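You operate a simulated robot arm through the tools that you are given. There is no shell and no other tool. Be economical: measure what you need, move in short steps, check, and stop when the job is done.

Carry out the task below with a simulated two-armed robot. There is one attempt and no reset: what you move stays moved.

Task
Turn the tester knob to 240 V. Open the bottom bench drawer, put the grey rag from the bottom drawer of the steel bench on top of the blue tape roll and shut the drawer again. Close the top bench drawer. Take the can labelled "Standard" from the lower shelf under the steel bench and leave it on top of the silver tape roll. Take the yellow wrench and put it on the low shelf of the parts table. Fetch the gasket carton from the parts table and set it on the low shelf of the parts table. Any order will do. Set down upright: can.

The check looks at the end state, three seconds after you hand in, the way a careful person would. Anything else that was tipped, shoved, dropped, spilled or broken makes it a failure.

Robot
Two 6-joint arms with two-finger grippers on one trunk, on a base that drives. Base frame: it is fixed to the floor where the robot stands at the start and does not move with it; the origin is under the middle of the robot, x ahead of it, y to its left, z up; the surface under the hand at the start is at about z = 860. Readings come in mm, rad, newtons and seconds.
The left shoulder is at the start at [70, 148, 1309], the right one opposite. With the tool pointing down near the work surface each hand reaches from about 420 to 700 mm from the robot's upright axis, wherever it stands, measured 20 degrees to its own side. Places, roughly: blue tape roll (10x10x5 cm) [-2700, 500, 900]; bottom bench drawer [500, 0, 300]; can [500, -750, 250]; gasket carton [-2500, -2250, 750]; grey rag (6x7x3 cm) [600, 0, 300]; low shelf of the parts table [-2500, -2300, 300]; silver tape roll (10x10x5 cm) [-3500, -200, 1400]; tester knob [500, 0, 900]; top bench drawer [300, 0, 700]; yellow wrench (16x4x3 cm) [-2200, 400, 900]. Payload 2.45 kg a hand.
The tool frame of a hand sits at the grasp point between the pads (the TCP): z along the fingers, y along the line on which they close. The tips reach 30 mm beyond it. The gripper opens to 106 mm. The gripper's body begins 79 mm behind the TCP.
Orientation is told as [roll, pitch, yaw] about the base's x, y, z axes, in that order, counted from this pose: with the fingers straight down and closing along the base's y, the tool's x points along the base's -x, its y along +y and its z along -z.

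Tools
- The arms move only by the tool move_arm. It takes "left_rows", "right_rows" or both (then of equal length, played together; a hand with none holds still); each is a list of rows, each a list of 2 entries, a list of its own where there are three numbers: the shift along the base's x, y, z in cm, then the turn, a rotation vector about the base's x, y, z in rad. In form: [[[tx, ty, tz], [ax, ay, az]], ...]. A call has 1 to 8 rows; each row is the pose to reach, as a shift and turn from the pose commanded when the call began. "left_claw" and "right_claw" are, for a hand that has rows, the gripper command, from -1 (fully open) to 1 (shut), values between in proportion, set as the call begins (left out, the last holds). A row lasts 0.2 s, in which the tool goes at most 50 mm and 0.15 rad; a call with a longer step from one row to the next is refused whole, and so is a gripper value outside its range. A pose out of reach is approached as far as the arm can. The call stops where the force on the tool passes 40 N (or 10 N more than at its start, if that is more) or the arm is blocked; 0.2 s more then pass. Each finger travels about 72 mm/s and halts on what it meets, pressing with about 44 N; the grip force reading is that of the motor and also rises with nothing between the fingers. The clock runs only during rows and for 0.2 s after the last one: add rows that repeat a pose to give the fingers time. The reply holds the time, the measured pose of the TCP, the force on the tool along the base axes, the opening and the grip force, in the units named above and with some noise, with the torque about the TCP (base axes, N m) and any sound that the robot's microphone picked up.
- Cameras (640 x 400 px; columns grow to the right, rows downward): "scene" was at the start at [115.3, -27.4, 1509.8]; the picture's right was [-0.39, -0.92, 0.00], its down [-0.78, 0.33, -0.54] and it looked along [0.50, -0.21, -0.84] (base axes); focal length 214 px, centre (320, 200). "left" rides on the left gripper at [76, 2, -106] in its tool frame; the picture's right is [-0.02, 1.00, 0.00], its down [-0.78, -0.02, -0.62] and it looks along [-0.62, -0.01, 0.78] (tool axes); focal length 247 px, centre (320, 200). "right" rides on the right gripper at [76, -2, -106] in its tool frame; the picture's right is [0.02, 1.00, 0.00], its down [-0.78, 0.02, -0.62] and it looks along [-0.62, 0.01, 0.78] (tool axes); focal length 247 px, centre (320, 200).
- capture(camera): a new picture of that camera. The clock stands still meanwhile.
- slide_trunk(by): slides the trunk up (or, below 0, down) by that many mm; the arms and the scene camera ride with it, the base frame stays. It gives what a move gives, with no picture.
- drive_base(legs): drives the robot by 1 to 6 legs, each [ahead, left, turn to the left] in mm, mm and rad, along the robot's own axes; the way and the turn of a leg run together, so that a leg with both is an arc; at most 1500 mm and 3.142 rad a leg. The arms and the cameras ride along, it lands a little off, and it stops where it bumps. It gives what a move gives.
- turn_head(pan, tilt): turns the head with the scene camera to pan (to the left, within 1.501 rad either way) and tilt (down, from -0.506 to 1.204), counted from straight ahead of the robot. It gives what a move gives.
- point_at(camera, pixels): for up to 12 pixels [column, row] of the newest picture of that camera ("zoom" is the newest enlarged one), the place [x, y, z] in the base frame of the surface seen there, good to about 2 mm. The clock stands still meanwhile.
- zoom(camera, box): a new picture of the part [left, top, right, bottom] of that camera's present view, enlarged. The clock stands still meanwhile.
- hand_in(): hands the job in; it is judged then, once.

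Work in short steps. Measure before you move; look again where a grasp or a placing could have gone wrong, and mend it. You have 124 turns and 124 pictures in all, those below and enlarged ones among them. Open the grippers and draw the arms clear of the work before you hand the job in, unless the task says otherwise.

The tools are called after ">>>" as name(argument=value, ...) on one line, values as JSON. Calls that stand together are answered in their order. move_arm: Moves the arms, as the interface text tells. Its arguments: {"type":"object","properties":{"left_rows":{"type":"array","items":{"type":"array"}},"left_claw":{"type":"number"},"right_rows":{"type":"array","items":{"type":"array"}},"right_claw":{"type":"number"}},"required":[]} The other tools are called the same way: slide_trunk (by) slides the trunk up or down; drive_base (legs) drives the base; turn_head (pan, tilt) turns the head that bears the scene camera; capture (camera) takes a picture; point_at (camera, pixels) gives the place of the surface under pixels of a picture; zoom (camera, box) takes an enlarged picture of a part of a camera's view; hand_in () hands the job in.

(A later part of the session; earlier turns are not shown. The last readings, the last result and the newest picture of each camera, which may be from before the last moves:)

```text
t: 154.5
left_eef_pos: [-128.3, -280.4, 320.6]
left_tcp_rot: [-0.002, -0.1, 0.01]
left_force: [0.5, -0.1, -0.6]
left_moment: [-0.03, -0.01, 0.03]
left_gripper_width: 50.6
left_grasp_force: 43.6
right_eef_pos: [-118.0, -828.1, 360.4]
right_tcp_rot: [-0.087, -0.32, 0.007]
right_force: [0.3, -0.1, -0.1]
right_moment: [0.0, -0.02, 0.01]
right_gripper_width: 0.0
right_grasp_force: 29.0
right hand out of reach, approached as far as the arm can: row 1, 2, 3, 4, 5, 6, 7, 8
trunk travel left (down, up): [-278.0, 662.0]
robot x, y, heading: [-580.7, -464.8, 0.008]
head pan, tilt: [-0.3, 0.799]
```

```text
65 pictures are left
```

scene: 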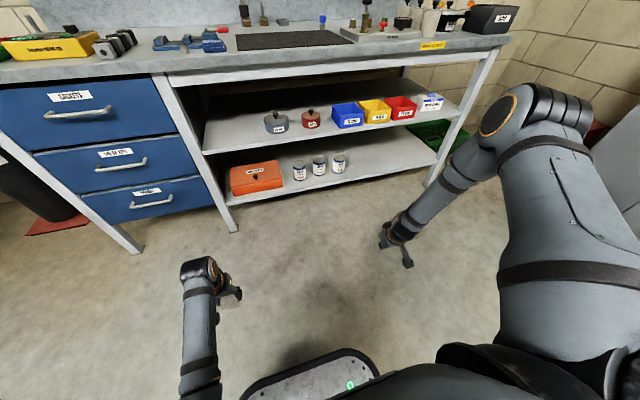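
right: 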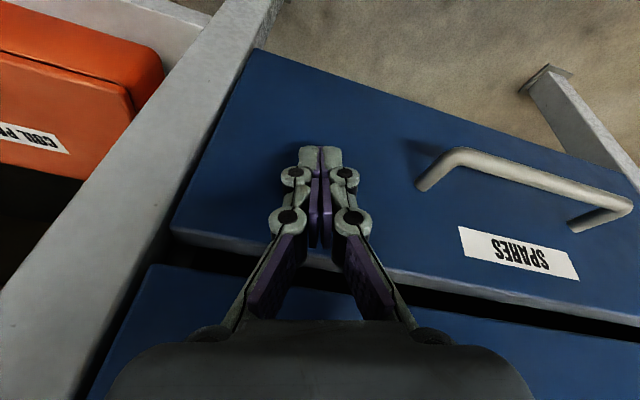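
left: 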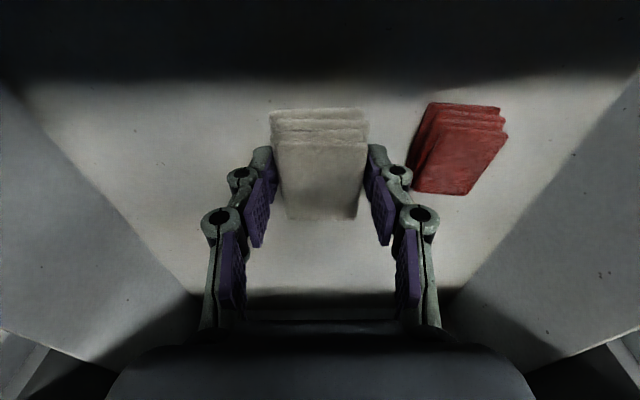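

Position sticks but orientation follows. I test pitching the right fingers forward to horizontal, letting the TCP swing forward and up about the wrist.

>>> drive_base(legs=[[-20, 0, 0]])

>>> move_arm(right_rows=[[[2.6, 0, 1.3], [0, -0.14, 0]], [[5, 0, 3], [0, -0.28, 0]], [[7.2, 0, 4.8], [0, -0.42, 0]], [[9.2, 0, 7], [0, -0.56, 0]], [[11, 0, 9.4], [0, -0.7, 0]], [[12.3, 0, 12], [0, -0.84, 0]], [[13.3, 0, 14.7], [0, -0.98, 0]], [[14, 0, 17.5], [0, -1.12, 0]]])

>>> move_arm(right_rows=[[[2, 3, -1], [0, 0, 0]], [[4, 6, -2], [0, 0, 0]], [[6, 9, -3], [0, 0, 0]], [[6, 9, -3], [0, 0, 0]]])

```text
t: 155.3
left_eef_pos: [-149.5, -281.1, 321.2]
left_tcp_rot: [-0.002, -0.1, 0.008]
left_force: [-0.3, -0.2, -0.4]
left_moment: [0.04, 0.03, 0.01]
left_gripper_width: 50.6
left_grasp_force: 43.4
right_eef_pos: [-138.3, -827.6, 360.9]
right_tcp_rot: [-0.086, -0.319, 0.006]
right_force: [-0.1, -0.8, 0.2]
right_moment: [-0.01, -0.02, -0.01]
right_gripper_width: 0.0
right_grasp_force: 28.8
trunk travel left (down, up): [-278.0, 662.0]
robot x, y, heading: [-600.1, -466.9, 0.01]
head pan, tilt: [-0.3, 0.799]
```

```text
t: 157.1
left_eef_pos: [-149.8, -282.6, 321.2]
left_tcp_rot: [-0.001, -0.099, 0.009]
left_force: [0.0, 0.6, -1.2]
left_moment: [0.02, 0.04, 0.01]
left_gripper_width: 50.6
left_grasp_force: 44.0
right_eef_pos: [1.3, -826.5, 536.6]
right_tcp_rot: [-0.133, -1.441, 0.049]
right_force: [-0.3, -0.4, -0.4]
right_moment: [0.0, -0.03, 0.01]
right_gripper_width: 0.0
right_grasp_force: 28.3
trunk travel left (down, up): [-278.0, 662.0]
robot x, y, heading: [-598.9, -468.4, 0.01]
head pan, tilt: [-0.3, 0.799]
```

```text
t: 158.1
left_eef_pos: [-148.0, -281.1, 320.8]
left_tcp_rot: [-0.002, -0.1, 0.008]
left_force: [-0.4, 0.4, 0.1]
left_moment: [-0.03, 0.03, 0.02]
left_gripper_width: 50.6
left_grasp_force: 43.9
right_eef_pos: [3.1, -823.5, 537.0]
right_tcp_rot: [-0.13, -1.438, 0.049]
right_force: [0.5, 0.4, -0.7]
right_moment: [0.0, 0.01, 0.02]
right_gripper_width: 0.0
right_grasp_force: 29.0
right hand out of reach, approached as far as the arm can: row 1, 2, 3, 4
trunk travel left (down, up): [-278.0, 662.0]
robot x, y, heading: [-604.6, -465.0, 0.002]
head pan, tilt: [-0.3, 0.799]
```

The pitch works fully; only inward moves are blocked. I'll fetch the can with base drives and trunk: turn the base +0.5, counter-rotate the tool, and re-measure the can.

>>> drive_base(legs=[[0, 0, 0.5]])

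>>> move_arm(right_rows=[[[0.4, -1.7, 0], [0, 0, -0.09]], [[0.8, -3.4, 0], [0, 0, -0.18]], [[1.2, -5, 0], [0, 0, -0.27]], [[1.5, -6.7, 0], [0, 0, -0.36]], [[1.8, -8.4, 0], [0, 0, -0.42]], [[1.8, -8.4, 0], [0, 0, -0.42]]], right_claw=-0.5)

>>> turn_head(pan=-0.5, tilt=0.6)

>>> zoom(camera="scene", box=[220, 120, 420, 240])

```text
t: 159.9
left_eef_pos: [-294.3, -86.9, 320.2]
left_tcp_rot: [-0.003, -0.099, 0.517]
left_force: [0.3, 0.5, -0.2]
left_moment: [0.02, -0.01, 0.0]
left_gripper_width: 50.4
left_grasp_force: 43.8
right_eef_pos: [100.8, -486.4, 536.7]
right_tcp_rot: [-0.132, -1.438, 0.555]
right_force: [-0.1, -0.7, 0.5]
right_moment: [0.0, -0.01, 0.01]
right_gripper_width: 0.2
right_grasp_force: 29.1
trunk travel left (down, up): [-278.0, 662.0]
robot x, y, heading: [-602.0, -463.2, 0.517]
head pan, tilt: [-0.3, 0.799]
```

```text
t: 161.3
left_eef_pos: [-295.3, -85.8, 321.3]
left_tcp_rot: [-0.001, -0.099, 0.515]
left_force: [0.0, -0.8, 0.2]
left_moment: [-0.01, 0.01, 0.03]
left_gripper_width: 50.5
left_grasp_force: 44.2
right_eef_pos: [119.0, -573.4, 536.5]
right_tcp_rot: [-0.13, -1.438, 0.134]
right_force: [0.1, 0.5, 0.7]
right_moment: [-0.01, -0.01, 0.02]
right_gripper_width: 79.5
right_grasp_force: 0.0
right hand out of reach, approached as far as the arm can: row 3, 4
trunk travel left (down, up): [-278.0, 662.0]
robot x, y, heading: [-598.8, -467.7, 0.512]
head pan, tilt: [-0.3, 0.799]
```

```text
t: 162.1
left_eef_pos: [-294.8, -85.5, 321.3]
left_tcp_rot: [-0.002, -0.1, 0.514]
left_force: [-0.7, -0.2, 0.2]
left_moment: [-0.01, 0.0, 0.0]
left_gripper_width: 50.8
left_grasp_force: 43.6
right_eef_pos: [120.2, -573.8, 536.6]
right_tcp_rot: [-0.129, -1.439, 0.135]
right_force: [0.6, -0.1, 0.8]
right_moment: [-0.01, -0.02, 0.02]
right_gripper_width: 79.5
right_grasp_force: 0.1
trunk travel left (down, up): [-278.0, 662.0]
robot x, y, heading: [-600.9, -461.8, 0.511]
head pan, tilt: [-0.499, 0.6]
```

```text
3.20 times, centred on (320, 180) of scene
```

zoom: 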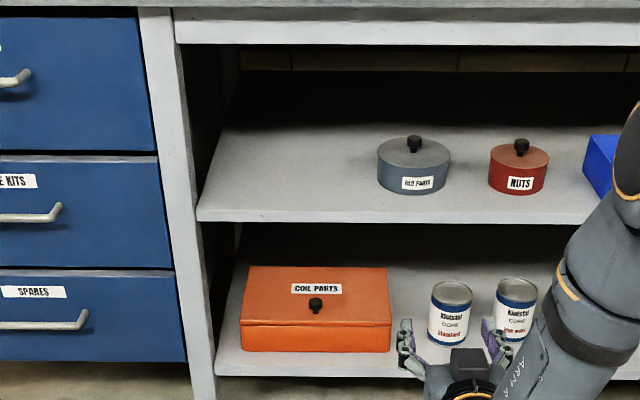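

The "Standard" can at zoom (451,315). I measure its edges and neighbours.

>>> point_at(camera="zoom", pixels=[[434, 315], [451, 320], [468, 315], [451, 287], [451, 299], [436, 290], [467, 290], [451, 340], [500, 310], [515, 315], [388, 330], [340, 372]])

```text
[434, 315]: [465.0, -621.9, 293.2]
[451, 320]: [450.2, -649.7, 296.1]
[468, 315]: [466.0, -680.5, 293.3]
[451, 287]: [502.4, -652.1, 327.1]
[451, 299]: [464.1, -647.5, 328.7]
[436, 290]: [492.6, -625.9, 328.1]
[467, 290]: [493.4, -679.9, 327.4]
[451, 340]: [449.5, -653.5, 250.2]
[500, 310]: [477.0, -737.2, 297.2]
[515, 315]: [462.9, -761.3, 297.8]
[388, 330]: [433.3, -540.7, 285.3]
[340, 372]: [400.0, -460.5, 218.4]
```

Can: centre (483.5,−651.5), radius 34, z 232–328. I line up in front of it and lower the trunk to grasp height.

>>> drive_base(legs=[[119, -156, 0]])

>>> slide_trunk(by=-252)

>>> move_arm(right_rows=[[[0, 0, 0], [0, 0, 0]], [[0, 0, 0], [0, 0, 0]]], right_claw=-0.6)

>>> capture(camera="right")

>>> capture(camera="scene")

```text
t: 163.7
left_eef_pos: [-112.4, -163.0, 320.8]
left_tcp_rot: [-0.002, -0.1, 0.516]
left_force: [0.4, 0.0, 0.3]
left_moment: [0.02, 0.01, 0.0]
left_gripper_width: 50.7
left_grasp_force: 44.1
right_eef_pos: [301.9, -651.9, 534.4]
right_tcp_rot: [-0.128, -1.435, 0.133]
right_force: [-0.5, 0.0, 0.4]
right_moment: [0.02, 0.01, -0.01]
right_gripper_width: 79.5
right_grasp_force: 0.0
trunk travel left (down, up): [-278.0, 662.0]
robot x, y, heading: [-418.4, -543.8, 0.512]
head pan, tilt: [-0.499, 0.6]
```

```text
t: 166.4
left_eef_pos: [-111.6, -159.5, 112.5]
left_tcp_rot: [0.023, -0.113, 0.512]
left_force: [0.5, 1.1, 0.5]
left_moment: [-0.02, -0.01, -0.02]
left_gripper_width: 50.8
left_grasp_force: 44.1
right_eef_pos: [300.7, -655.6, 318.0]
right_tcp_rot: [0.03, -1.442, -0.024]
right_force: [-0.4, 0.2, 0.3]
right_moment: [0.03, 0.03, -0.01]
right_gripper_width: 79.4
right_grasp_force: 0.0
trunk travel left (down, up): [-54.0, 886.0]
robot x, y, heading: [-420.1, -545.2, 0.517]
head pan, tilt: [-0.499, 0.6]
stopped: the arm was blocked; the commanded pose is now the measured one
```

```text
t: 167.1
left_eef_pos: [-112.2, -159.1, 112.8]
left_tcp_rot: [0.027, -0.115, 0.512]
left_force: [0.0, -0.5, -0.2]
left_moment: [-0.02, 0.03, 0.05]
left_gripper_width: 50.5
left_grasp_force: 43.8
right_eef_pos: [301.2, -655.8, 315.8]
right_tcp_rot: [0.04, -1.44, -0.034]
right_force: [-0.1, 0.2, -0.7]
right_moment: [0.03, -0.02, 0.0]
right_gripper_width: 84.7
right_grasp_force: 0.0
trunk travel left (down, up): [-54.0, 886.0]
robot x, y, heading: [-416.6, -546.1, 0.517]
head pan, tilt: [-0.499, 0.6]
```

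```text
63 pictures are left
```

right: 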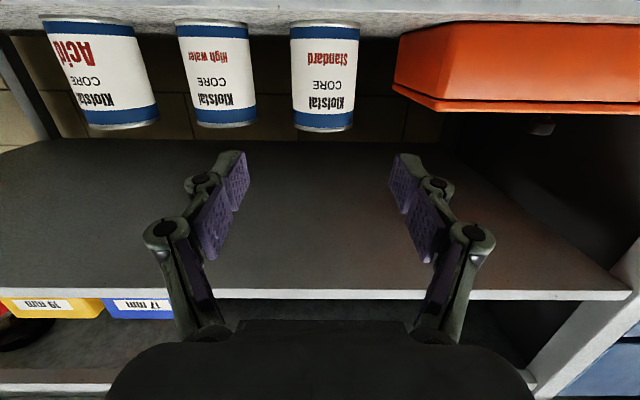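

```text
62 pictures are left
```

scene: 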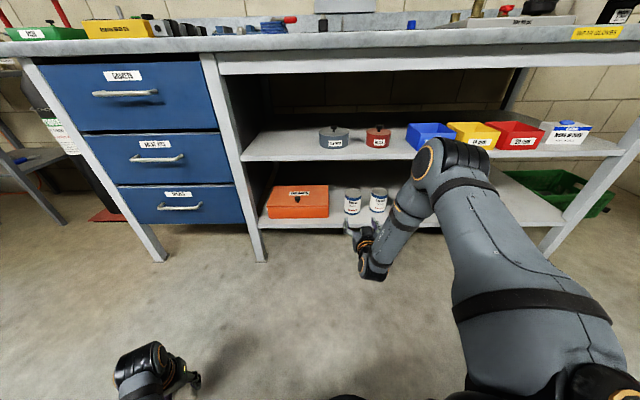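

The trunk stopped 28 mm early (some arm part was blocked). The can is at (322,80) straight ahead. I lower the right hand itself by 2.5 cm.

>>> move_arm(right_rows=[[[0, 0.1, -0.8], [0, 0, 0]], [[0, 0.3, -1.6], [0, 0, 0]], [[0, 0.4, -2.6], [0, 0, 0]], [[0, 0.4, -2.6], [0, 0, 0]]])

>>> point_at(camera="right", pixels=[[322, 80], [292, 80], [355, 80], [322, 125], [255, 80]])

```text
t: 168.1
left_eef_pos: [-111.3, -156.7, 114.4]
left_tcp_rot: [0.027, -0.118, 0.511]
left_force: [-0.3, -0.7, -1.1]
left_moment: [0.02, 0.0, -0.04]
left_gripper_width: 50.5
left_grasp_force: 44.0
right_eef_pos: [301.6, -656.5, 316.3]
right_tcp_rot: [0.037, -1.441, -0.032]
right_force: [1.0, 0.5, -0.8]
right_moment: [0.01, 0.0, -0.02]
right_gripper_width: 85.0
right_grasp_force: 0.0
right hand out of reach, approached as far as the arm can: row 1, 2, 3, 4
trunk travel left (down, up): [-54.0, 886.0]
robot x, y, heading: [-417.6, -543.9, 0.516]
head pan, tilt: [-0.499, 0.6]
```

```text
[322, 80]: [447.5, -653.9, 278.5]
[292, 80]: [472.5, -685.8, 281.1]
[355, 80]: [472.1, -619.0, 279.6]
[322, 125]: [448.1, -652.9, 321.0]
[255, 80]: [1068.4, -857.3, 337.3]
```

The wrist can't go lower, but tilting the tool downward 0.15 drops the TCP 3 cm. I do that (after the command is restored), then drive in.

>>> drive_base(legs=[[2, 3, 0]])

>>> move_arm(right_rows=[[[-0.2, 0, -1], [0, 0.05, 0]], [[-0.4, 0, -2], [0, 0.1, 0]], [[-0.6, 0, -3], [0, 0.15, 0]], [[-0.6, 0, -3], [0, 0.15, 0]]])

>>> capture(camera="right")

```text
t: 168.8
left_eef_pos: [-111.9, -152.1, 113.7]
left_tcp_rot: [0.029, -0.117, 0.511]
left_force: [0.4, -0.5, -0.9]
left_moment: [0.0, -0.01, 0.02]
left_gripper_width: 50.6
left_grasp_force: 43.5
right_eef_pos: [301.3, -652.9, 315.4]
right_tcp_rot: [0.033, -1.44, -0.031]
right_force: [0.2, 0.0, -0.3]
right_moment: [-0.02, -0.02, -0.01]
right_gripper_width: 84.8
right_grasp_force: 0.1
trunk travel left (down, up): [-54.0, 886.0]
robot x, y, heading: [-417.6, -536.1, 0.516]
head pan, tilt: [-0.499, 0.6]
```

```text
t: 169.8
left_eef_pos: [-111.2, -153.8, 113.8]
left_tcp_rot: [0.027, -0.118, 0.513]
left_force: [0.1, -0.6, -0.7]
left_moment: [0.01, -0.02, 0.0]
left_gripper_width: 50.7
left_grasp_force: 43.8
right_eef_pos: [295.2, -651.5, 285.6]
right_tcp_rot: [0.014, -1.287, -0.005]
right_force: [-0.7, -0.7, 0.1]
right_moment: [-0.01, 0.0, -0.01]
right_gripper_width: 84.9
right_grasp_force: 0.1
trunk travel left (down, up): [-54.0, 886.0]
robot x, y, heading: [-419.4, -542.2, 0.513]
head pan, tilt: [-0.499, 0.6]
```

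```text
61 pictures are left
```

right: 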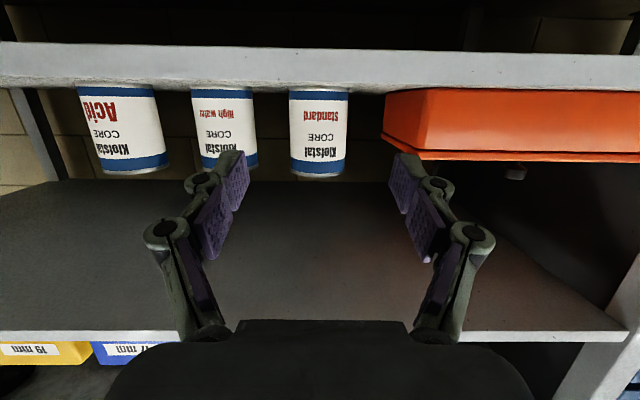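

Aligned. I drive 115 mm in, verify, then the final 65 mm.

>>> drive_base(legs=[[100, -56.5, 0]])

>>> capture(camera="right")

```text
t: 171.0
left_eef_pos: [3.7, -152.0, 113.8]
left_tcp_rot: [0.03, -0.119, 0.511]
left_force: [0.7, -0.1, -0.1]
left_moment: [0.02, -0.01, 0.01]
left_gripper_width: 50.7
left_grasp_force: 44.5
right_eef_pos: [409.6, -651.1, 285.7]
right_tcp_rot: [0.012, -1.287, -0.004]
right_force: [0.3, 0.8, 0.6]
right_moment: [0.01, 0.03, 0.03]
right_gripper_width: 85.0
right_grasp_force: 0.1
trunk travel left (down, up): [-54.0, 886.0]
robot x, y, heading: [-302.3, -537.0, 0.516]
head pan, tilt: [-0.499, 0.6]
```

```text
60 pictures are left
```

right: 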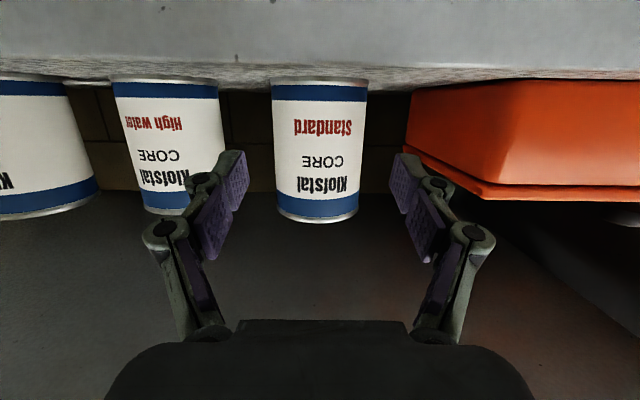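

The can is centred between the fingers. Final 66 mm, then close.

>>> drive_base(legs=[[57.5, -32.5, 0]])

>>> move_arm(right_rows=[[[0, 0, 0], [0, 0, 0]], [[0, 0, 0], [0, 0, 0]], [[0, 0, 0], [0, 0, 0]], [[0, 0, 0], [0, 0, 0]]], right_claw=1)

```text
t: 172.0
left_eef_pos: [69.9, -151.8, 114.5]
left_tcp_rot: [0.029, -0.119, 0.511]
left_force: [0.5, -0.2, -0.4]
left_moment: [0.03, 0.02, -0.02]
left_gripper_width: 50.5
left_grasp_force: 44.6
right_eef_pos: [476.4, -652.0, 285.6]
right_tcp_rot: [0.012, -1.288, -0.005]
right_force: [-0.4, 0.1, 0.4]
right_moment: [-0.01, -0.03, -0.04]
right_gripper_width: 84.7
right_grasp_force: 0.1
trunk travel left (down, up): [-54.0, 886.0]
robot x, y, heading: [-238.2, -542.2, 0.511]
head pan, tilt: [-0.499, 0.6]
```

```text
t: 173.0
left_eef_pos: [71.0, -150.2, 113.8]
left_tcp_rot: [0.028, -0.121, 0.511]
left_force: [-0.1, 0.5, -0.1]
left_moment: [0.04, -0.01, 0.02]
left_gripper_width: 50.5
left_grasp_force: 43.8
right_eef_pos: [475.3, -651.8, 286.0]
right_tcp_rot: [0.012, -1.289, -0.005]
right_force: [-2.2, -0.2, -0.2]
right_moment: [0.08, 0.02, 0.02]
right_gripper_width: 67.2
right_grasp_force: 43.5
trunk travel left (down, up): [-54.0, 886.0]
robot x, y, heading: [-235.8, -538.3, 0.515]
head pan, tilt: [-0.499, 0.6]
```

Gripped (67 mm). I lift 40 mm by the trunk, back out along −x, and check.

>>> slide_trunk(by=35)

>>> drive_base(legs=[[-348, 197, 0]])

>>> capture(camera="right")

>>> capture(camera="left")

```text
t: 173.8
left_eef_pos: [71.5, -150.9, 133.4]
left_tcp_rot: [0.012, -0.108, 0.513]
left_force: [0.9, 0.0, -0.5]
left_moment: [0.01, 0.01, -0.03]
left_gripper_width: 50.2
left_grasp_force: 44.0
right_eef_pos: [474.9, -647.5, 315.4]
right_tcp_rot: [-0.058, -1.287, 0.062]
right_force: [0.1, 0.7, -4.6]
right_moment: [0.0, 0.04, -0.03]
right_gripper_width: 67.1
right_grasp_force: 44.0
trunk travel left (down, up): [-89.0, 851.0]
robot x, y, heading: [-236.7, -537.2, 0.512]
head pan, tilt: [-0.499, 0.6]
```

```text
t: 176.3
left_eef_pos: [-328.9, -149.9, 133.8]
left_tcp_rot: [0.011, -0.108, 0.515]
left_force: [0.2, -0.7, -0.3]
left_moment: [0.0, 0.01, 0.02]
left_gripper_width: 50.4
left_grasp_force: 44.0
right_eef_pos: [76.6, -645.0, 316.0]
right_tcp_rot: [-0.059, -1.286, 0.063]
right_force: [-0.7, -0.3, -4.6]
right_moment: [0.02, 0.04, 0.01]
right_gripper_width: 67.4
right_grasp_force: 44.3
trunk travel left (down, up): [-89.0, 851.0]
robot x, y, heading: [-634.0, -536.0, 0.516]
head pan, tilt: [-0.499, 0.6]
```

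```text
59 pictures are left
```

right: 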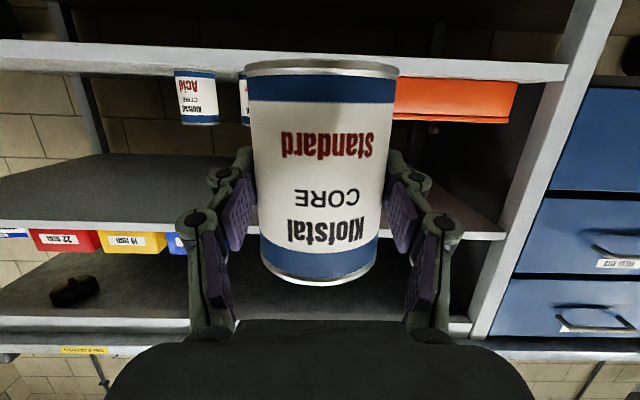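

```text
58 pictures are left
```

left: 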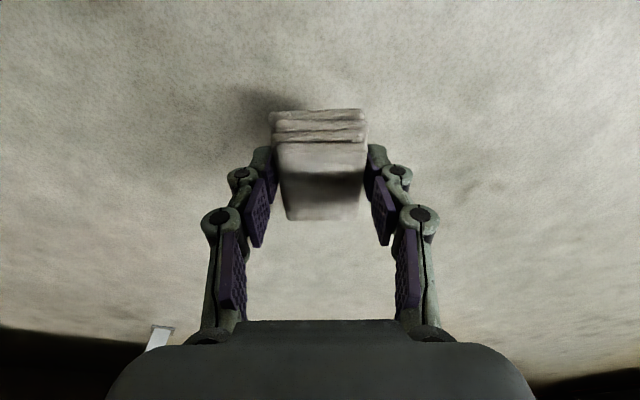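

Both the can and the rag are held. I raise the trunk, back away and turn around to face −x.

>>> slide_trunk(by=400)

>>> slide_trunk(by=250)

>>> drive_base(legs=[[-260, 147, 0], [0, 0, 1.3], [0, 0, 1.326]])

>>> turn_head(pan=0, tilt=0.35)

>>> capture(camera="scene")

```text
t: 180.1
left_eef_pos: [-329.8, -148.6, 534.5]
left_tcp_rot: [0.011, -0.109, 0.515]
left_force: [-0.5, 0.2, -0.1]
left_moment: [0.02, -0.01, -0.02]
left_gripper_width: 50.6
left_grasp_force: 43.9
right_eef_pos: [77.4, -646.0, 716.4]
right_tcp_rot: [-0.059, -1.287, 0.063]
right_force: [-0.5, 0.3, -5.3]
right_moment: [0.01, 0.02, 0.02]
right_gripper_width: 67.2
right_grasp_force: 43.9
trunk travel left (down, up): [-489.0, 451.0]
robot x, y, heading: [-639.0, -540.1, 0.515]
head pan, tilt: [-0.499, 0.6]
```

```text
t: 182.7
left_eef_pos: [-328.9, -149.0, 784.8]
left_tcp_rot: [0.013, -0.109, 0.514]
left_force: [0.1, -0.6, -0.8]
left_moment: [0.02, -0.02, 0.02]
left_gripper_width: 50.9
left_grasp_force: 44.4
right_eef_pos: [76.4, -645.4, 965.5]
right_tcp_rot: [-0.058, -1.287, 0.063]
right_force: [0.0, 1.0, -4.9]
right_moment: [-0.01, 0.02, -0.01]
right_gripper_width: 67.1
right_grasp_force: 44.0
trunk travel left (down, up): [-739.0, 201.0]
robot x, y, heading: [-637.4, -538.3, 0.519]
head pan, tilt: [-0.499, 0.6]
```

```text
t: 191.2
left_eef_pos: [-1391.4, -730.0, 783.9]
left_tcp_rot: [0.012, -0.108, -3.129]
left_force: [0.2, -0.1, -0.7]
left_moment: [-0.01, 0.04, 0.01]
left_gripper_width: 50.5
left_grasp_force: 43.5
right_eef_pos: [-1510.5, -99.6, 965.8]
right_tcp_rot: [-0.058, -1.287, 2.705]
right_force: [-1.2, 0.5, -4.7]
right_moment: [-0.04, -0.05, 0.01]
right_gripper_width: 67.2
right_grasp_force: 44.6
trunk travel left (down, up): [-739.0, 201.0]
robot x, y, heading: [-937.8, -540.7, -3.122]
head pan, tilt: [-0.499, 0.6]
```

```text
t: 192.2
left_eef_pos: [-1392.8, -730.3, 785.0]
left_tcp_rot: [0.012, -0.109, -3.128]
left_force: [-0.5, -0.8, 0.0]
left_moment: [0.02, 0.01, 0.01]
left_gripper_width: 50.7
left_grasp_force: 43.9
right_eef_pos: [-1512.0, -101.3, 965.1]
right_tcp_rot: [-0.057, -1.286, 2.707]
right_force: [-0.6, -0.2, -4.4]
right_moment: [-0.07, -0.05, 0.0]
right_gripper_width: 67.4
right_grasp_force: 45.0
trunk travel left (down, up): [-739.0, 201.0]
robot x, y, heading: [-939.7, -537.9, -3.126]
head pan, tilt: [0.0, 0.351]
```

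```text
57 pictures are left
```

scene: 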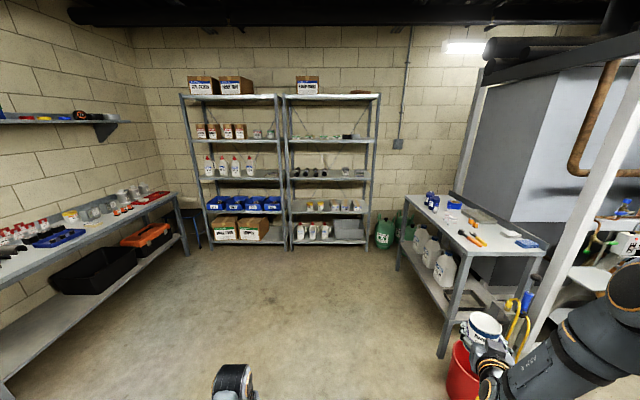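

The right table holds yellow wrench and tapes, the rack shelves are at the back. I zoom on both.

>>> zoom(camera="scene", box=[400, 170, 560, 270])

>>> point_at(camera="zoom", pixels=[[120, 120], [135, 135], [222, 140], [225, 150], [290, 265], [335, 295], [500, 292], [515, 300], [320, 190], [245, 270], [420, 335], [140, 85]])

>>> zoom(camera="scene", box=[180, 110, 400, 250])

>>> point_at(camera="zoom", pixels=[[230, 62], [255, 62], [330, 85], [360, 85], [400, 85], [440, 85], [500, 80], [330, 170], [370, 170], [470, 170], [520, 170], [430, 270]])

```text
4.00 times, centred on (480, 220) of scene
```

zoom: 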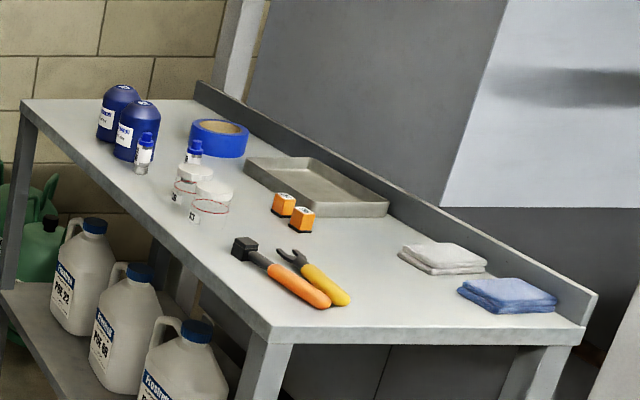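

```text
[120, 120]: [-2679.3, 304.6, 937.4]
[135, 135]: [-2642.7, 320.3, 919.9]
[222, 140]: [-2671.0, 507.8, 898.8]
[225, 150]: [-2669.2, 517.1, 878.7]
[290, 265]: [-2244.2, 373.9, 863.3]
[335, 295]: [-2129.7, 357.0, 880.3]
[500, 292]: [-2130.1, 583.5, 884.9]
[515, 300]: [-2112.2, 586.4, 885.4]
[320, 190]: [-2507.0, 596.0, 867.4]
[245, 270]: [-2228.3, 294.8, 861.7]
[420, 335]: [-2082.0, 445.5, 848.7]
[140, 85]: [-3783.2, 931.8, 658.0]
```

```text
2.86 times, centred on (290, 180) of scene
```

zoom: 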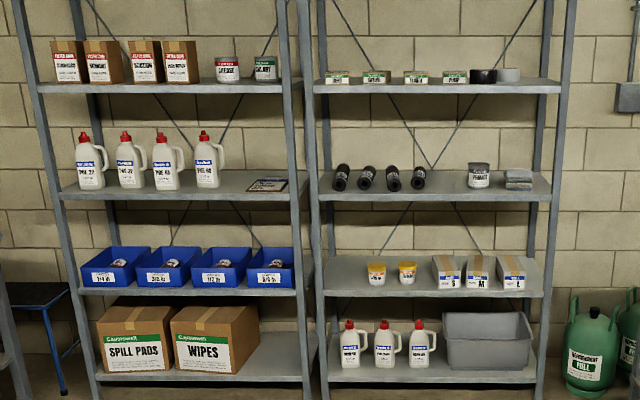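

```text
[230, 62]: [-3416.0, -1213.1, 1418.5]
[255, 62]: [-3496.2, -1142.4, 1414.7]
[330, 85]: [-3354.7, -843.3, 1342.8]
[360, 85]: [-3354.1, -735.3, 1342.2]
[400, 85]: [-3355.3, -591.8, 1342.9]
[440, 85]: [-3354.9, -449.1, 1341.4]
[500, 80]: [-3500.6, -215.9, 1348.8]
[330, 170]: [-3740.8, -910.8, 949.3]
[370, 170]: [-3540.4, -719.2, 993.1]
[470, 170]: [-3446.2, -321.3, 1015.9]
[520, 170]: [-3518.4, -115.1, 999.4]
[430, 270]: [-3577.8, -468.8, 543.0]
```

Blue roll at about (−2670,510,z≈900), silver roll about (−3490,−205) on the 1342-high shelf. I raise the trunk, and drive to in front of the blue roll, facing +y.

>>> slide_trunk(by=150)

>>> drive_base(legs=[[1500, 0, 0], [50, 0, 0], [0, 0, -1.586]])

>>> turn_head(pan=0.1, tilt=0.75)

>>> capture(camera="scene")

```text
t: 193.9
left_eef_pos: [-1392.0, -730.6, 933.6]
left_tcp_rot: [0.012, -0.109, -3.126]
left_force: [-1.3, 0.1, -0.7]
left_moment: [-0.03, 0.01, 0.01]
left_gripper_width: 50.8
left_grasp_force: 43.9
right_eef_pos: [-1510.5, -101.2, 1115.6]
right_tcp_rot: [-0.055, -1.286, 2.707]
right_force: [-0.2, -0.4, -4.5]
right_moment: [-0.02, -0.05, -0.02]
right_gripper_width: 67.1
right_grasp_force: 44.3
trunk travel left (down, up): [-889.0, 51.0]
robot x, y, heading: [-937.2, -537.2, -3.129]
head pan, tilt: [0.0, 0.351]
```

```text
t: 205.7
left_eef_pos: [-2665.5, -112.6, 933.6]
left_tcp_rot: [0.014, -0.108, 1.567]
left_force: [-0.5, 0.1, -1.5]
left_moment: [0.03, 0.03, -0.01]
left_gripper_width: 50.7
left_grasp_force: 44.0
right_eef_pos: [-2032.9, -4.9, 1115.6]
right_tcp_rot: [-0.059, -1.286, 1.118]
right_force: [1.1, -0.4, -5.0]
right_moment: [-0.06, 0.03, -0.01]
right_gripper_width: 67.2
right_grasp_force: 44.2
trunk travel left (down, up): [-889.0, 51.0]
robot x, y, heading: [-2481.1, -573.0, 1.571]
head pan, tilt: [0.0, 0.351]
```

```text
t: 206.6
left_eef_pos: [-2667.0, -112.9, 934.2]
left_tcp_rot: [0.012, -0.108, 1.567]
left_force: [0.2, -0.1, 0.3]
left_moment: [0.01, 0.01, 0.0]
left_gripper_width: 50.6
left_grasp_force: 43.8
right_eef_pos: [-2033.5, -5.3, 1116.1]
right_tcp_rot: [-0.057, -1.286, 1.114]
right_force: [-0.6, -1.1, -4.5]
right_moment: [-0.02, 0.01, 0.0]
right_gripper_width: 67.4
right_grasp_force: 43.8
trunk travel left (down, up): [-889.0, 51.0]
robot x, y, heading: [-2477.8, -572.2, 1.565]
head pan, tilt: [0.099, 0.75]
```

```text
54 pictures are left
```

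scene: 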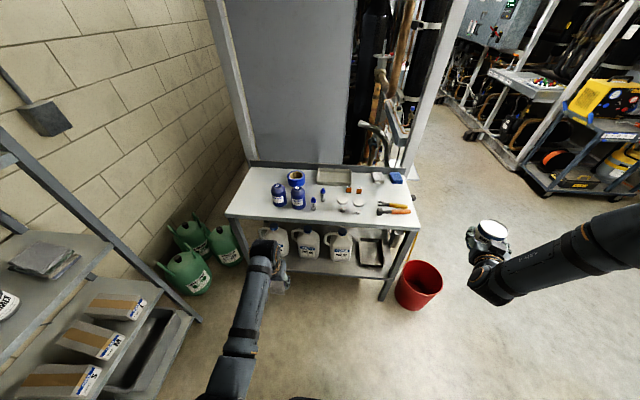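

I zoom on the table to measure roll, bottles, wrench.

>>> zoom(camera="scene", box=[220, 150, 430, 270])

>>> point_at(camera="zoom", pixels=[[213, 80], [258, 75], [235, 63], [235, 96], [236, 80], [177, 105], [240, 112], [500, 185], [560, 180], [575, 192], [475, 180], [330, 215]])

```text
3.05 times, centred on (325, 210) of scene
```

zoom: 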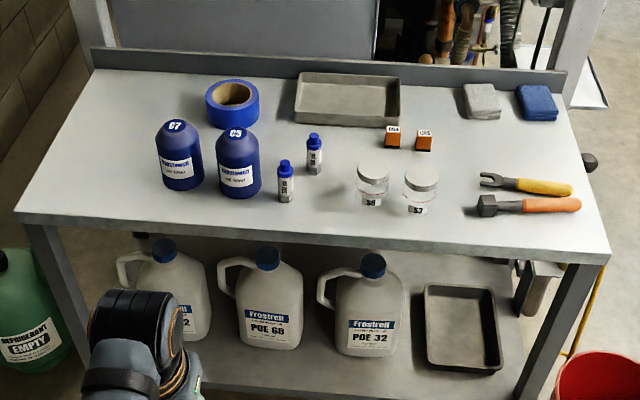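

```text
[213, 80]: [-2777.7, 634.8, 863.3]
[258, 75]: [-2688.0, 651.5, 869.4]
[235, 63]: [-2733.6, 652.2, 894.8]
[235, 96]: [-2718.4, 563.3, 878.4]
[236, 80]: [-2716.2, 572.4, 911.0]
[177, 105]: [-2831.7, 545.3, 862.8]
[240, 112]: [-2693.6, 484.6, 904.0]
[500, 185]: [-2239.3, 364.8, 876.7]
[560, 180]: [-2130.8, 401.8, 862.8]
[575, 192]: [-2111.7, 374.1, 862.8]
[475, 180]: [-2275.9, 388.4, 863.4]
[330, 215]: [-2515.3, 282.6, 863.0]
```

I refine the roll's rim points.

>>> point_at(camera="zoom", pixels=[[211, 93], [252, 93], [231, 82], [231, 104], [208, 100], [256, 100], [231, 93], [242, 130], [180, 125], [240, 130], [284, 165], [315, 135]])

```text
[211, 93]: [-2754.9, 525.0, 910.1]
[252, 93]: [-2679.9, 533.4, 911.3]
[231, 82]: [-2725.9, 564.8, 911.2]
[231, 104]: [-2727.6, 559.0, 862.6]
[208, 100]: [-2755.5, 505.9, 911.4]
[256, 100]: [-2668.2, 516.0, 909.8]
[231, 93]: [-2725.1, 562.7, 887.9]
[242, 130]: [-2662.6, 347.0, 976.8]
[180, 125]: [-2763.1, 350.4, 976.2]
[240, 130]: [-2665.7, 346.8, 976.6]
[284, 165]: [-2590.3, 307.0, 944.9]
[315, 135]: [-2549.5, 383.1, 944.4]
```

Roll centre ≈(−2716,530), top z 911; bottle tops ≈977–990 at y≈350. Before driving I extend/raise the left arm and check structures near the right hand's path.

>>> move_arm(left_rows=[[[0, 2, 2], [0, 0, 0]], [[0, 4, 4], [0, 0, 0]], [[0, 6, 6], [0, 0, 0]], [[0, 8, 8], [0, 0, 0]], [[0, 10, 9.5], [0, 0, 0]], [[0, 12, 10.5], [0, 0, 0]], [[0, 12, 10.5], [0, 0, 0]]])

>>> point_at(camera="scene", pixels=[[425, 120], [415, 150], [440, 60], [408, 165], [395, 140], [380, 130], [455, 20], [390, 165]])

```text
t: 208.2
left_eef_pos: [-2665.3, 6.3, 1039.9]
left_tcp_rot: [0.013, -0.11, 1.567]
left_force: [0.3, 0.2, 0.6]
left_moment: [-0.02, 0.02, -0.01]
left_gripper_width: 50.6
left_grasp_force: 43.9
right_eef_pos: [-2034.2, -4.8, 1116.5]
right_tcp_rot: [-0.057, -1.286, 1.115]
right_force: [0.5, -0.6, -3.8]
right_moment: [-0.02, -0.01, 0.0]
right_gripper_width: 67.2
right_grasp_force: 43.3
trunk travel left (down, up): [-889.0, 51.0]
robot x, y, heading: [-2480.0, -575.4, 1.566]
head pan, tilt: [0.099, 0.75]
```

```text
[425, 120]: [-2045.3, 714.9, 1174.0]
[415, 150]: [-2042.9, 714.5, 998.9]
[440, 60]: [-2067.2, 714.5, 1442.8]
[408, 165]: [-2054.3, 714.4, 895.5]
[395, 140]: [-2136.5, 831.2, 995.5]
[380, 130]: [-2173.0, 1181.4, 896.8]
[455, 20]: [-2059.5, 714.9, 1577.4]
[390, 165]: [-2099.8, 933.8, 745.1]
```

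Nothing nearer than y=714 there. I drive ahead 523 and left 50 over the roll.

>>> drive_base(legs=[[523, 50, 0]])

>>> capture(camera="left")

```text
t: 211.2
left_eef_pos: [-2713.6, 522.4, 1040.4]
left_tcp_rot: [0.013, -0.111, 1.568]
left_force: [-0.2, -0.2, -0.2]
left_moment: [0.0, 0.02, 0.01]
left_gripper_width: 50.5
left_grasp_force: 44.7
right_eef_pos: [-2081.4, 509.7, 1116.3]
right_tcp_rot: [-0.055, -1.289, 1.114]
right_force: [-0.2, -0.4, -4.4]
right_moment: [-0.08, 0.07, 0.01]
right_gripper_width: 67.2
right_grasp_force: 43.8
trunk travel left (down, up): [-889.0, 51.0]
robot x, y, heading: [-2528.3, -54.7, 1.567]
head pan, tilt: [0.099, 0.75]
```

```text
52 pictures are left
```

left: 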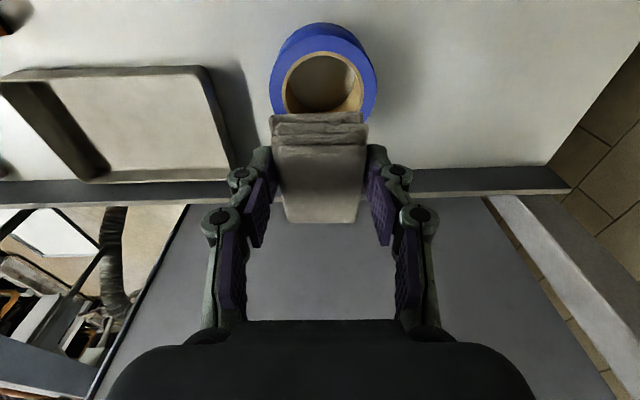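

The roll's hole looks big, so I measure the hole and the rag's true extent.

>>> point_at(camera="left", pixels=[[272, 75], [376, 75], [322, 26], [284, 85], [362, 85], [322, 52], [280, 140], [362, 140], [275, 119], [364, 117], [290, 220], [356, 220]])

>>> zoom(camera="left", box=[230, 10, 410, 240])

```text
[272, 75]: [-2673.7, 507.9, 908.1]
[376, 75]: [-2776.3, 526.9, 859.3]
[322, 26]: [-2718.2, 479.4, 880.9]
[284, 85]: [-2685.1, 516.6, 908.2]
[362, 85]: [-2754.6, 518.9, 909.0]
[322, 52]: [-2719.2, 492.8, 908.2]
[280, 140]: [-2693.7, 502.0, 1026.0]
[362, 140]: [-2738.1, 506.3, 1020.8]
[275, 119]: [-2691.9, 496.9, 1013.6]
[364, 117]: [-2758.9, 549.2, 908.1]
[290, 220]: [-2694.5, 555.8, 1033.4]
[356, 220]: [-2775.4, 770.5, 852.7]
```

```text
1.74 times, centred on (320, 125) of left
```

zoom: 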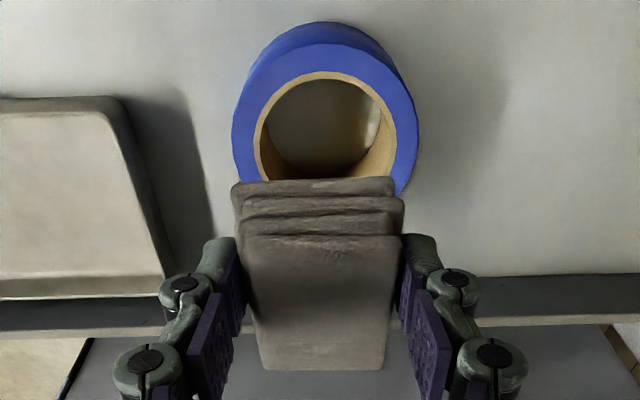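

Ring centre (−2720,529.5), inner radius ≈36; the rag (≈55×65) spans it. I shift (−6,+4.5) mm and lower to just above the roll.

>>> move_arm(left_rows=[[[-0.3, 0.2, -2], [0, 0, 0]], [[-0.6, 0.45, -4], [0, 0, 0]], [[-0.6, 0.45, -6], [0, 0, 0]], [[-0.6, 0.45, -8], [0, 0, 0]], [[-0.6, 0.45, -9], [0, 0, 0]], [[-0.6, 0.45, -9.9], [0, 0, 0]], [[-0.6, 0.45, -9.9], [0, 0, 0]]])

>>> capture(camera="left")

```text
t: 212.8
left_eef_pos: [-2719.9, 528.6, 941.3]
left_tcp_rot: [0.012, -0.11, 1.568]
left_force: [0.2, 0.5, 5.0]
left_moment: [-0.16, -0.1, 0.0]
left_gripper_width: 50.5
left_grasp_force: 43.9
right_eef_pos: [-2080.9, 510.1, 1115.7]
right_tcp_rot: [-0.056, -1.287, 1.114]
right_force: [0.4, -0.6, -4.7]
right_moment: [-0.06, 0.02, -0.01]
right_gripper_width: 67.2
right_grasp_force: 43.6
trunk travel left (down, up): [-889.0, 51.0]
robot x, y, heading: [-2530.5, -54.5, 1.571]
head pan, tilt: [0.099, 0.75]
```

```text
50 pictures are left
```

left: 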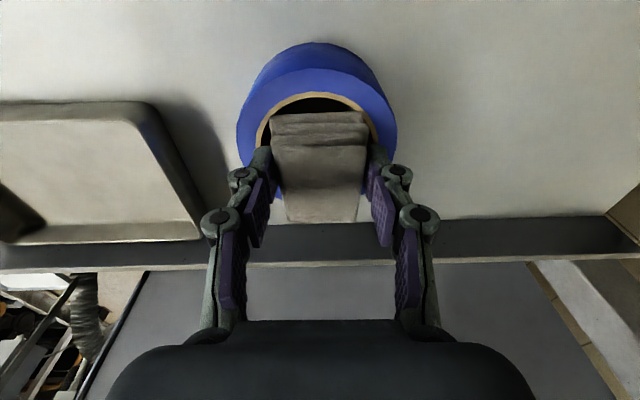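

Contact at 5 N. I open slightly and look whether the rag rests on the roll.

>>> move_arm(left_rows=[[[0, 0, 0], [0, 0, 0]], [[0, 0, 0], [0, 0, 0]], [[0, 0, 0.5], [0, 0, 0]], [[0, 0, 1.5], [0, 0, 0]], [[0, 0, 4], [0, 0, 0]], [[0, 0, 8], [0, 0, 0]], [[0, 0, 10], [0, 0, 0]]], left_claw=-0.3)

>>> zoom(camera="left", box=[220, 0, 420, 140])

```text
t: 214.4
left_eef_pos: [-2718.2, 527.1, 1039.4]
left_tcp_rot: [0.012, -0.11, 1.568]
left_force: [-0.8, -0.5, -0.6]
left_moment: [0.02, -0.02, 0.01]
left_gripper_width: 69.1
left_grasp_force: 0.0
right_eef_pos: [-2082.4, 510.6, 1115.5]
right_tcp_rot: [-0.057, -1.286, 1.115]
right_force: [0.3, 0.9, -4.1]
right_moment: [-0.06, 0.02, 0.03]
right_gripper_width: 67.2
right_grasp_force: 43.9
trunk travel left (down, up): [-889.0, 51.0]
robot x, y, heading: [-2530.3, -54.8, 1.57]
head pan, tilt: [0.099, 0.75]
```

```text
2.86 times, centred on (320, 70) of left
```

zoom: 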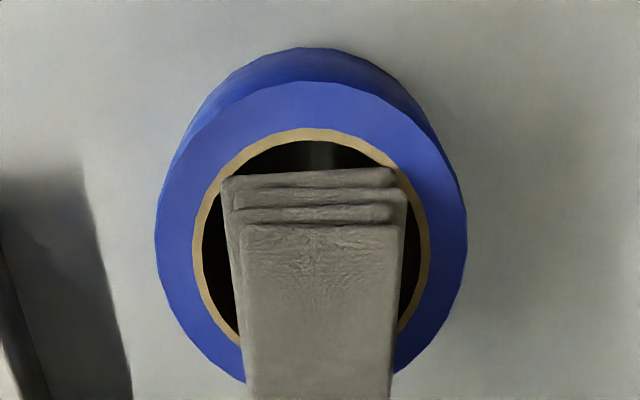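

The rag lies across the ring; I verify it is level and where its edges are.

>>> point_at(camera="zoom", pixels=[[250, 235], [385, 235], [260, 380], [380, 380], [320, 300], [230, 182], [390, 178], [310, 100], [310, 160]])

```text
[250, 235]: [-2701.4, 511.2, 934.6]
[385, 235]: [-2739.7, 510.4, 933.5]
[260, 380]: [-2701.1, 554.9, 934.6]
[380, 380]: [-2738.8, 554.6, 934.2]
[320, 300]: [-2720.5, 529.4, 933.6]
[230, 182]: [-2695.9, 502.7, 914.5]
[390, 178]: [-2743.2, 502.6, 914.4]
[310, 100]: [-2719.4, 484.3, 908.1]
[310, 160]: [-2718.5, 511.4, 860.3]
```

The rag is level on the roll (top 934). Next the yellow wrench with the left hand: I shift right 520 and back 140, then look.

>>> drive_base(legs=[[-140, -520, 0]])

>>> turn_head(pan=0.3, tilt=1.0)

>>> capture(camera="left")

>>> capture(camera="scene")

```text
t: 217.5
left_eef_pos: [-2203.4, 387.6, 1039.2]
left_tcp_rot: [0.011, -0.109, 1.564]
left_force: [0.7, 0.0, 0.7]
left_moment: [-0.01, 0.0, 0.0]
left_gripper_width: 68.8
left_grasp_force: 0.1
right_eef_pos: [-1566.3, 369.9, 1116.2]
right_tcp_rot: [-0.062, -1.286, 1.115]
right_force: [-0.3, 0.0, -3.9]
right_moment: [-0.02, 0.02, 0.02]
right_gripper_width: 67.0
right_grasp_force: 44.3
trunk travel left (down, up): [-889.0, 51.0]
robot x, y, heading: [-2017.1, -198.6, 1.565]
head pan, tilt: [0.099, 0.75]
```

```text
t: 218.3
left_eef_pos: [-2202.8, 386.9, 1040.1]
left_tcp_rot: [0.013, -0.108, 1.563]
left_force: [0.3, 0.0, 0.0]
left_moment: [-0.01, 0.01, 0.01]
left_gripper_width: 68.8
left_grasp_force: 0.1
right_eef_pos: [-1565.5, 368.9, 1115.2]
right_tcp_rot: [-0.056, -1.286, 1.111]
right_force: [-0.4, 0.1, -4.1]
right_moment: [-0.03, 0.04, 0.02]
right_gripper_width: 67.0
right_grasp_force: 44.1
trunk travel left (down, up): [-889.0, 51.0]
robot x, y, heading: [-2013.9, -196.7, 1.569]
head pan, tilt: [0.3, 1.0]
```

```text
48 pictures are left
```

left: 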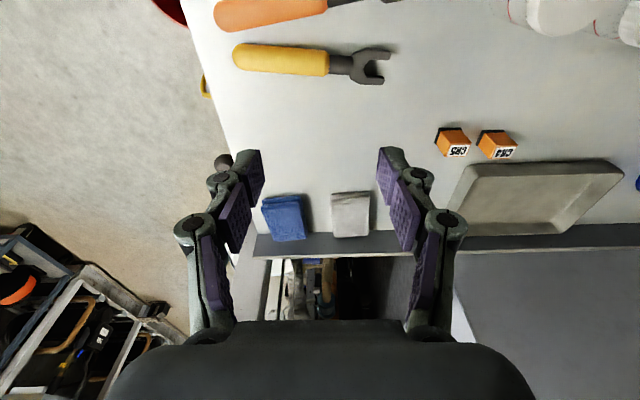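

```text
47 pictures are left
```

scene: 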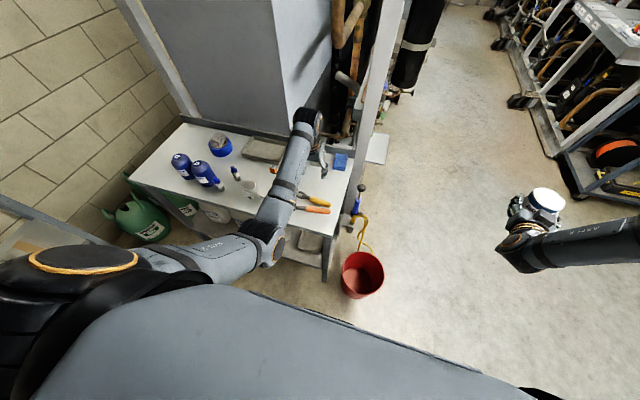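

Yellow wrench spans (235,58)–(388,68) in the left picture. I measure along it.

>>> point_at(camera="left", pixels=[[236, 57], [280, 58], [325, 63], [345, 65], [365, 66], [385, 55], [385, 78], [280, 46], [280, 71], [300, 61], [270, 28], [320, 10]])

```text
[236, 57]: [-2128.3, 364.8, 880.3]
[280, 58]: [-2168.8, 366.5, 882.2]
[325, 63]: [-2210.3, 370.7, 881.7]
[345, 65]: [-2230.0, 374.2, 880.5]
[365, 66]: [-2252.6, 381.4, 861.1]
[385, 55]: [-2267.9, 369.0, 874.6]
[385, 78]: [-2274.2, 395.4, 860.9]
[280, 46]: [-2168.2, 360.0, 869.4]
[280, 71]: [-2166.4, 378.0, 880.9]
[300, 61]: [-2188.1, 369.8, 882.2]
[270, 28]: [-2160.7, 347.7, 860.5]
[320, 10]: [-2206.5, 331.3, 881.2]
```

Wrench runs along x≈−2128…−2275 at y≈368–375, top z 881; the hammer is close beside the handle, so I'll grip at its neck (−2224,374). I lower the trunk 60 and yaw the hand by +1.47.

>>> slide_trunk(by=-60)

>>> move_arm(left_rows=[[[-1, -0.6, 0], [-0.11, 0, 0]], [[-2.1, -1.3, 0], [-0.11, 0, 0]]], left_claw=0.4)

>>> move_arm(left_rows=[[[0, 0, 0], [0, 0, 0.15]], [[0, 0, 0], [0, 0, 0.3]], [[0, 0, 0], [0, 0, 0.45]], [[0, 0, 0], [0, 0, 0.6]], [[0, 0, 0], [0, 0, 0.75]], [[0, 0, 0], [0, 0, 0.9]], [[0, 0, 0], [0, 0, 1.05]], [[0, 0, 0], [0, 0, 1.2]]])

>>> move_arm(left_rows=[[[0, 0, -1], [0, 0, 0.14]], [[0, 0, -2], [0, 0, 0.27]], [[0, 0, -3], [0, 0, 0.27]], [[0, 0, -3], [0, 0, 0.27]]])

>>> capture(camera="left")

```text
t: 219.3
left_eef_pos: [-2201.9, 386.7, 980.8]
left_tcp_rot: [0.013, -0.111, 1.564]
left_force: [0.2, -1.1, 0.0]
left_moment: [-0.01, 0.04, 0.02]
left_gripper_width: 69.0
left_grasp_force: 0.0
right_eef_pos: [-1565.8, 368.7, 1055.3]
right_tcp_rot: [-0.058, -1.286, 1.114]
right_force: [-0.1, 1.0, -4.6]
right_moment: [-0.04, 0.01, 0.01]
right_gripper_width: 67.1
right_grasp_force: 44.5
trunk travel left (down, up): [-829.0, 111.0]
robot x, y, heading: [-2014.3, -196.2, 1.563]
head pan, tilt: [0.3, 1.0]
```

```text
t: 219.9
left_eef_pos: [-2222.9, 373.6, 981.0]
left_tcp_rot: [0.011, 0.002, 1.564]
left_force: [-0.3, 0.4, -0.1]
left_moment: [0.01, 0.02, -0.01]
left_gripper_width: 32.0
left_grasp_force: 0.0
right_eef_pos: [-1565.5, 367.3, 1055.7]
right_tcp_rot: [-0.058, -1.285, 1.115]
right_force: [-0.2, -0.6, -4.7]
right_moment: [-0.03, 0.02, -0.02]
right_gripper_width: 67.0
right_grasp_force: 43.7
trunk travel left (down, up): [-829.0, 111.0]
robot x, y, heading: [-2016.8, -195.4, 1.566]
head pan, tilt: [0.3, 1.0]
```

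```text
t: 221.7
left_eef_pos: [-2223.4, 374.5, 979.3]
left_tcp_rot: [0.012, -0.001, 2.766]
left_force: [0.7, -0.7, 0.0]
left_moment: [0.01, 0.04, 0.0]
left_gripper_width: 31.9
left_grasp_force: 0.1
right_eef_pos: [-1566.1, 368.1, 1055.8]
right_tcp_rot: [-0.057, -1.287, 1.115]
right_force: [-0.9, -0.5, -5.4]
right_moment: [-0.07, 0.02, 0.03]
right_gripper_width: 67.2
right_grasp_force: 44.3
trunk travel left (down, up): [-829.0, 111.0]
robot x, y, heading: [-2013.1, -197.5, 1.564]
head pan, tilt: [0.3, 1.0]
```

```text
t: 222.7
left_eef_pos: [-2223.0, 373.2, 950.6]
left_tcp_rot: [0.013, -0.001, 3.034]
left_force: [-1.2, 0.1, 0.9]
left_moment: [-0.03, -0.02, 0.0]
left_gripper_width: 31.7
left_grasp_force: 0.0
right_eef_pos: [-1564.7, 368.7, 1056.0]
right_tcp_rot: [-0.057, -1.288, 1.115]
right_force: [0.5, 0.4, -5.1]
right_moment: [-0.05, 0.01, -0.01]
right_gripper_width: 67.1
right_grasp_force: 44.1
trunk travel left (down, up): [-829.0, 111.0]
robot x, y, heading: [-2013.8, -196.9, 1.564]
head pan, tilt: [0.3, 1.0]
```

```text
46 pictures are left
```

left: 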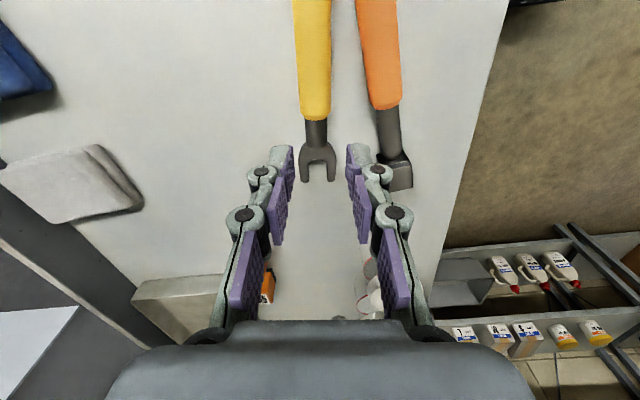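

Clear view: neck at (315,132), handle (313,60–115), hammer shaft at (388,130). I measure gaps.

>>> point_at(camera="left", pixels=[[313, 100], [300, 100], [328, 100], [316, 132], [372, 100], [384, 130], [350, 100], [313, 60], [318, 155]])

```text
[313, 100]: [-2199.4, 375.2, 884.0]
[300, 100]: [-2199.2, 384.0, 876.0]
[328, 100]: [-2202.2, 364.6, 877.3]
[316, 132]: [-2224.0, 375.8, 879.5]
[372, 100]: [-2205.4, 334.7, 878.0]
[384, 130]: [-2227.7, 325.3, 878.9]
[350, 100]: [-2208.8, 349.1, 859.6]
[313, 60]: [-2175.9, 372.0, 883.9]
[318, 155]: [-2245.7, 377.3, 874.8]
```

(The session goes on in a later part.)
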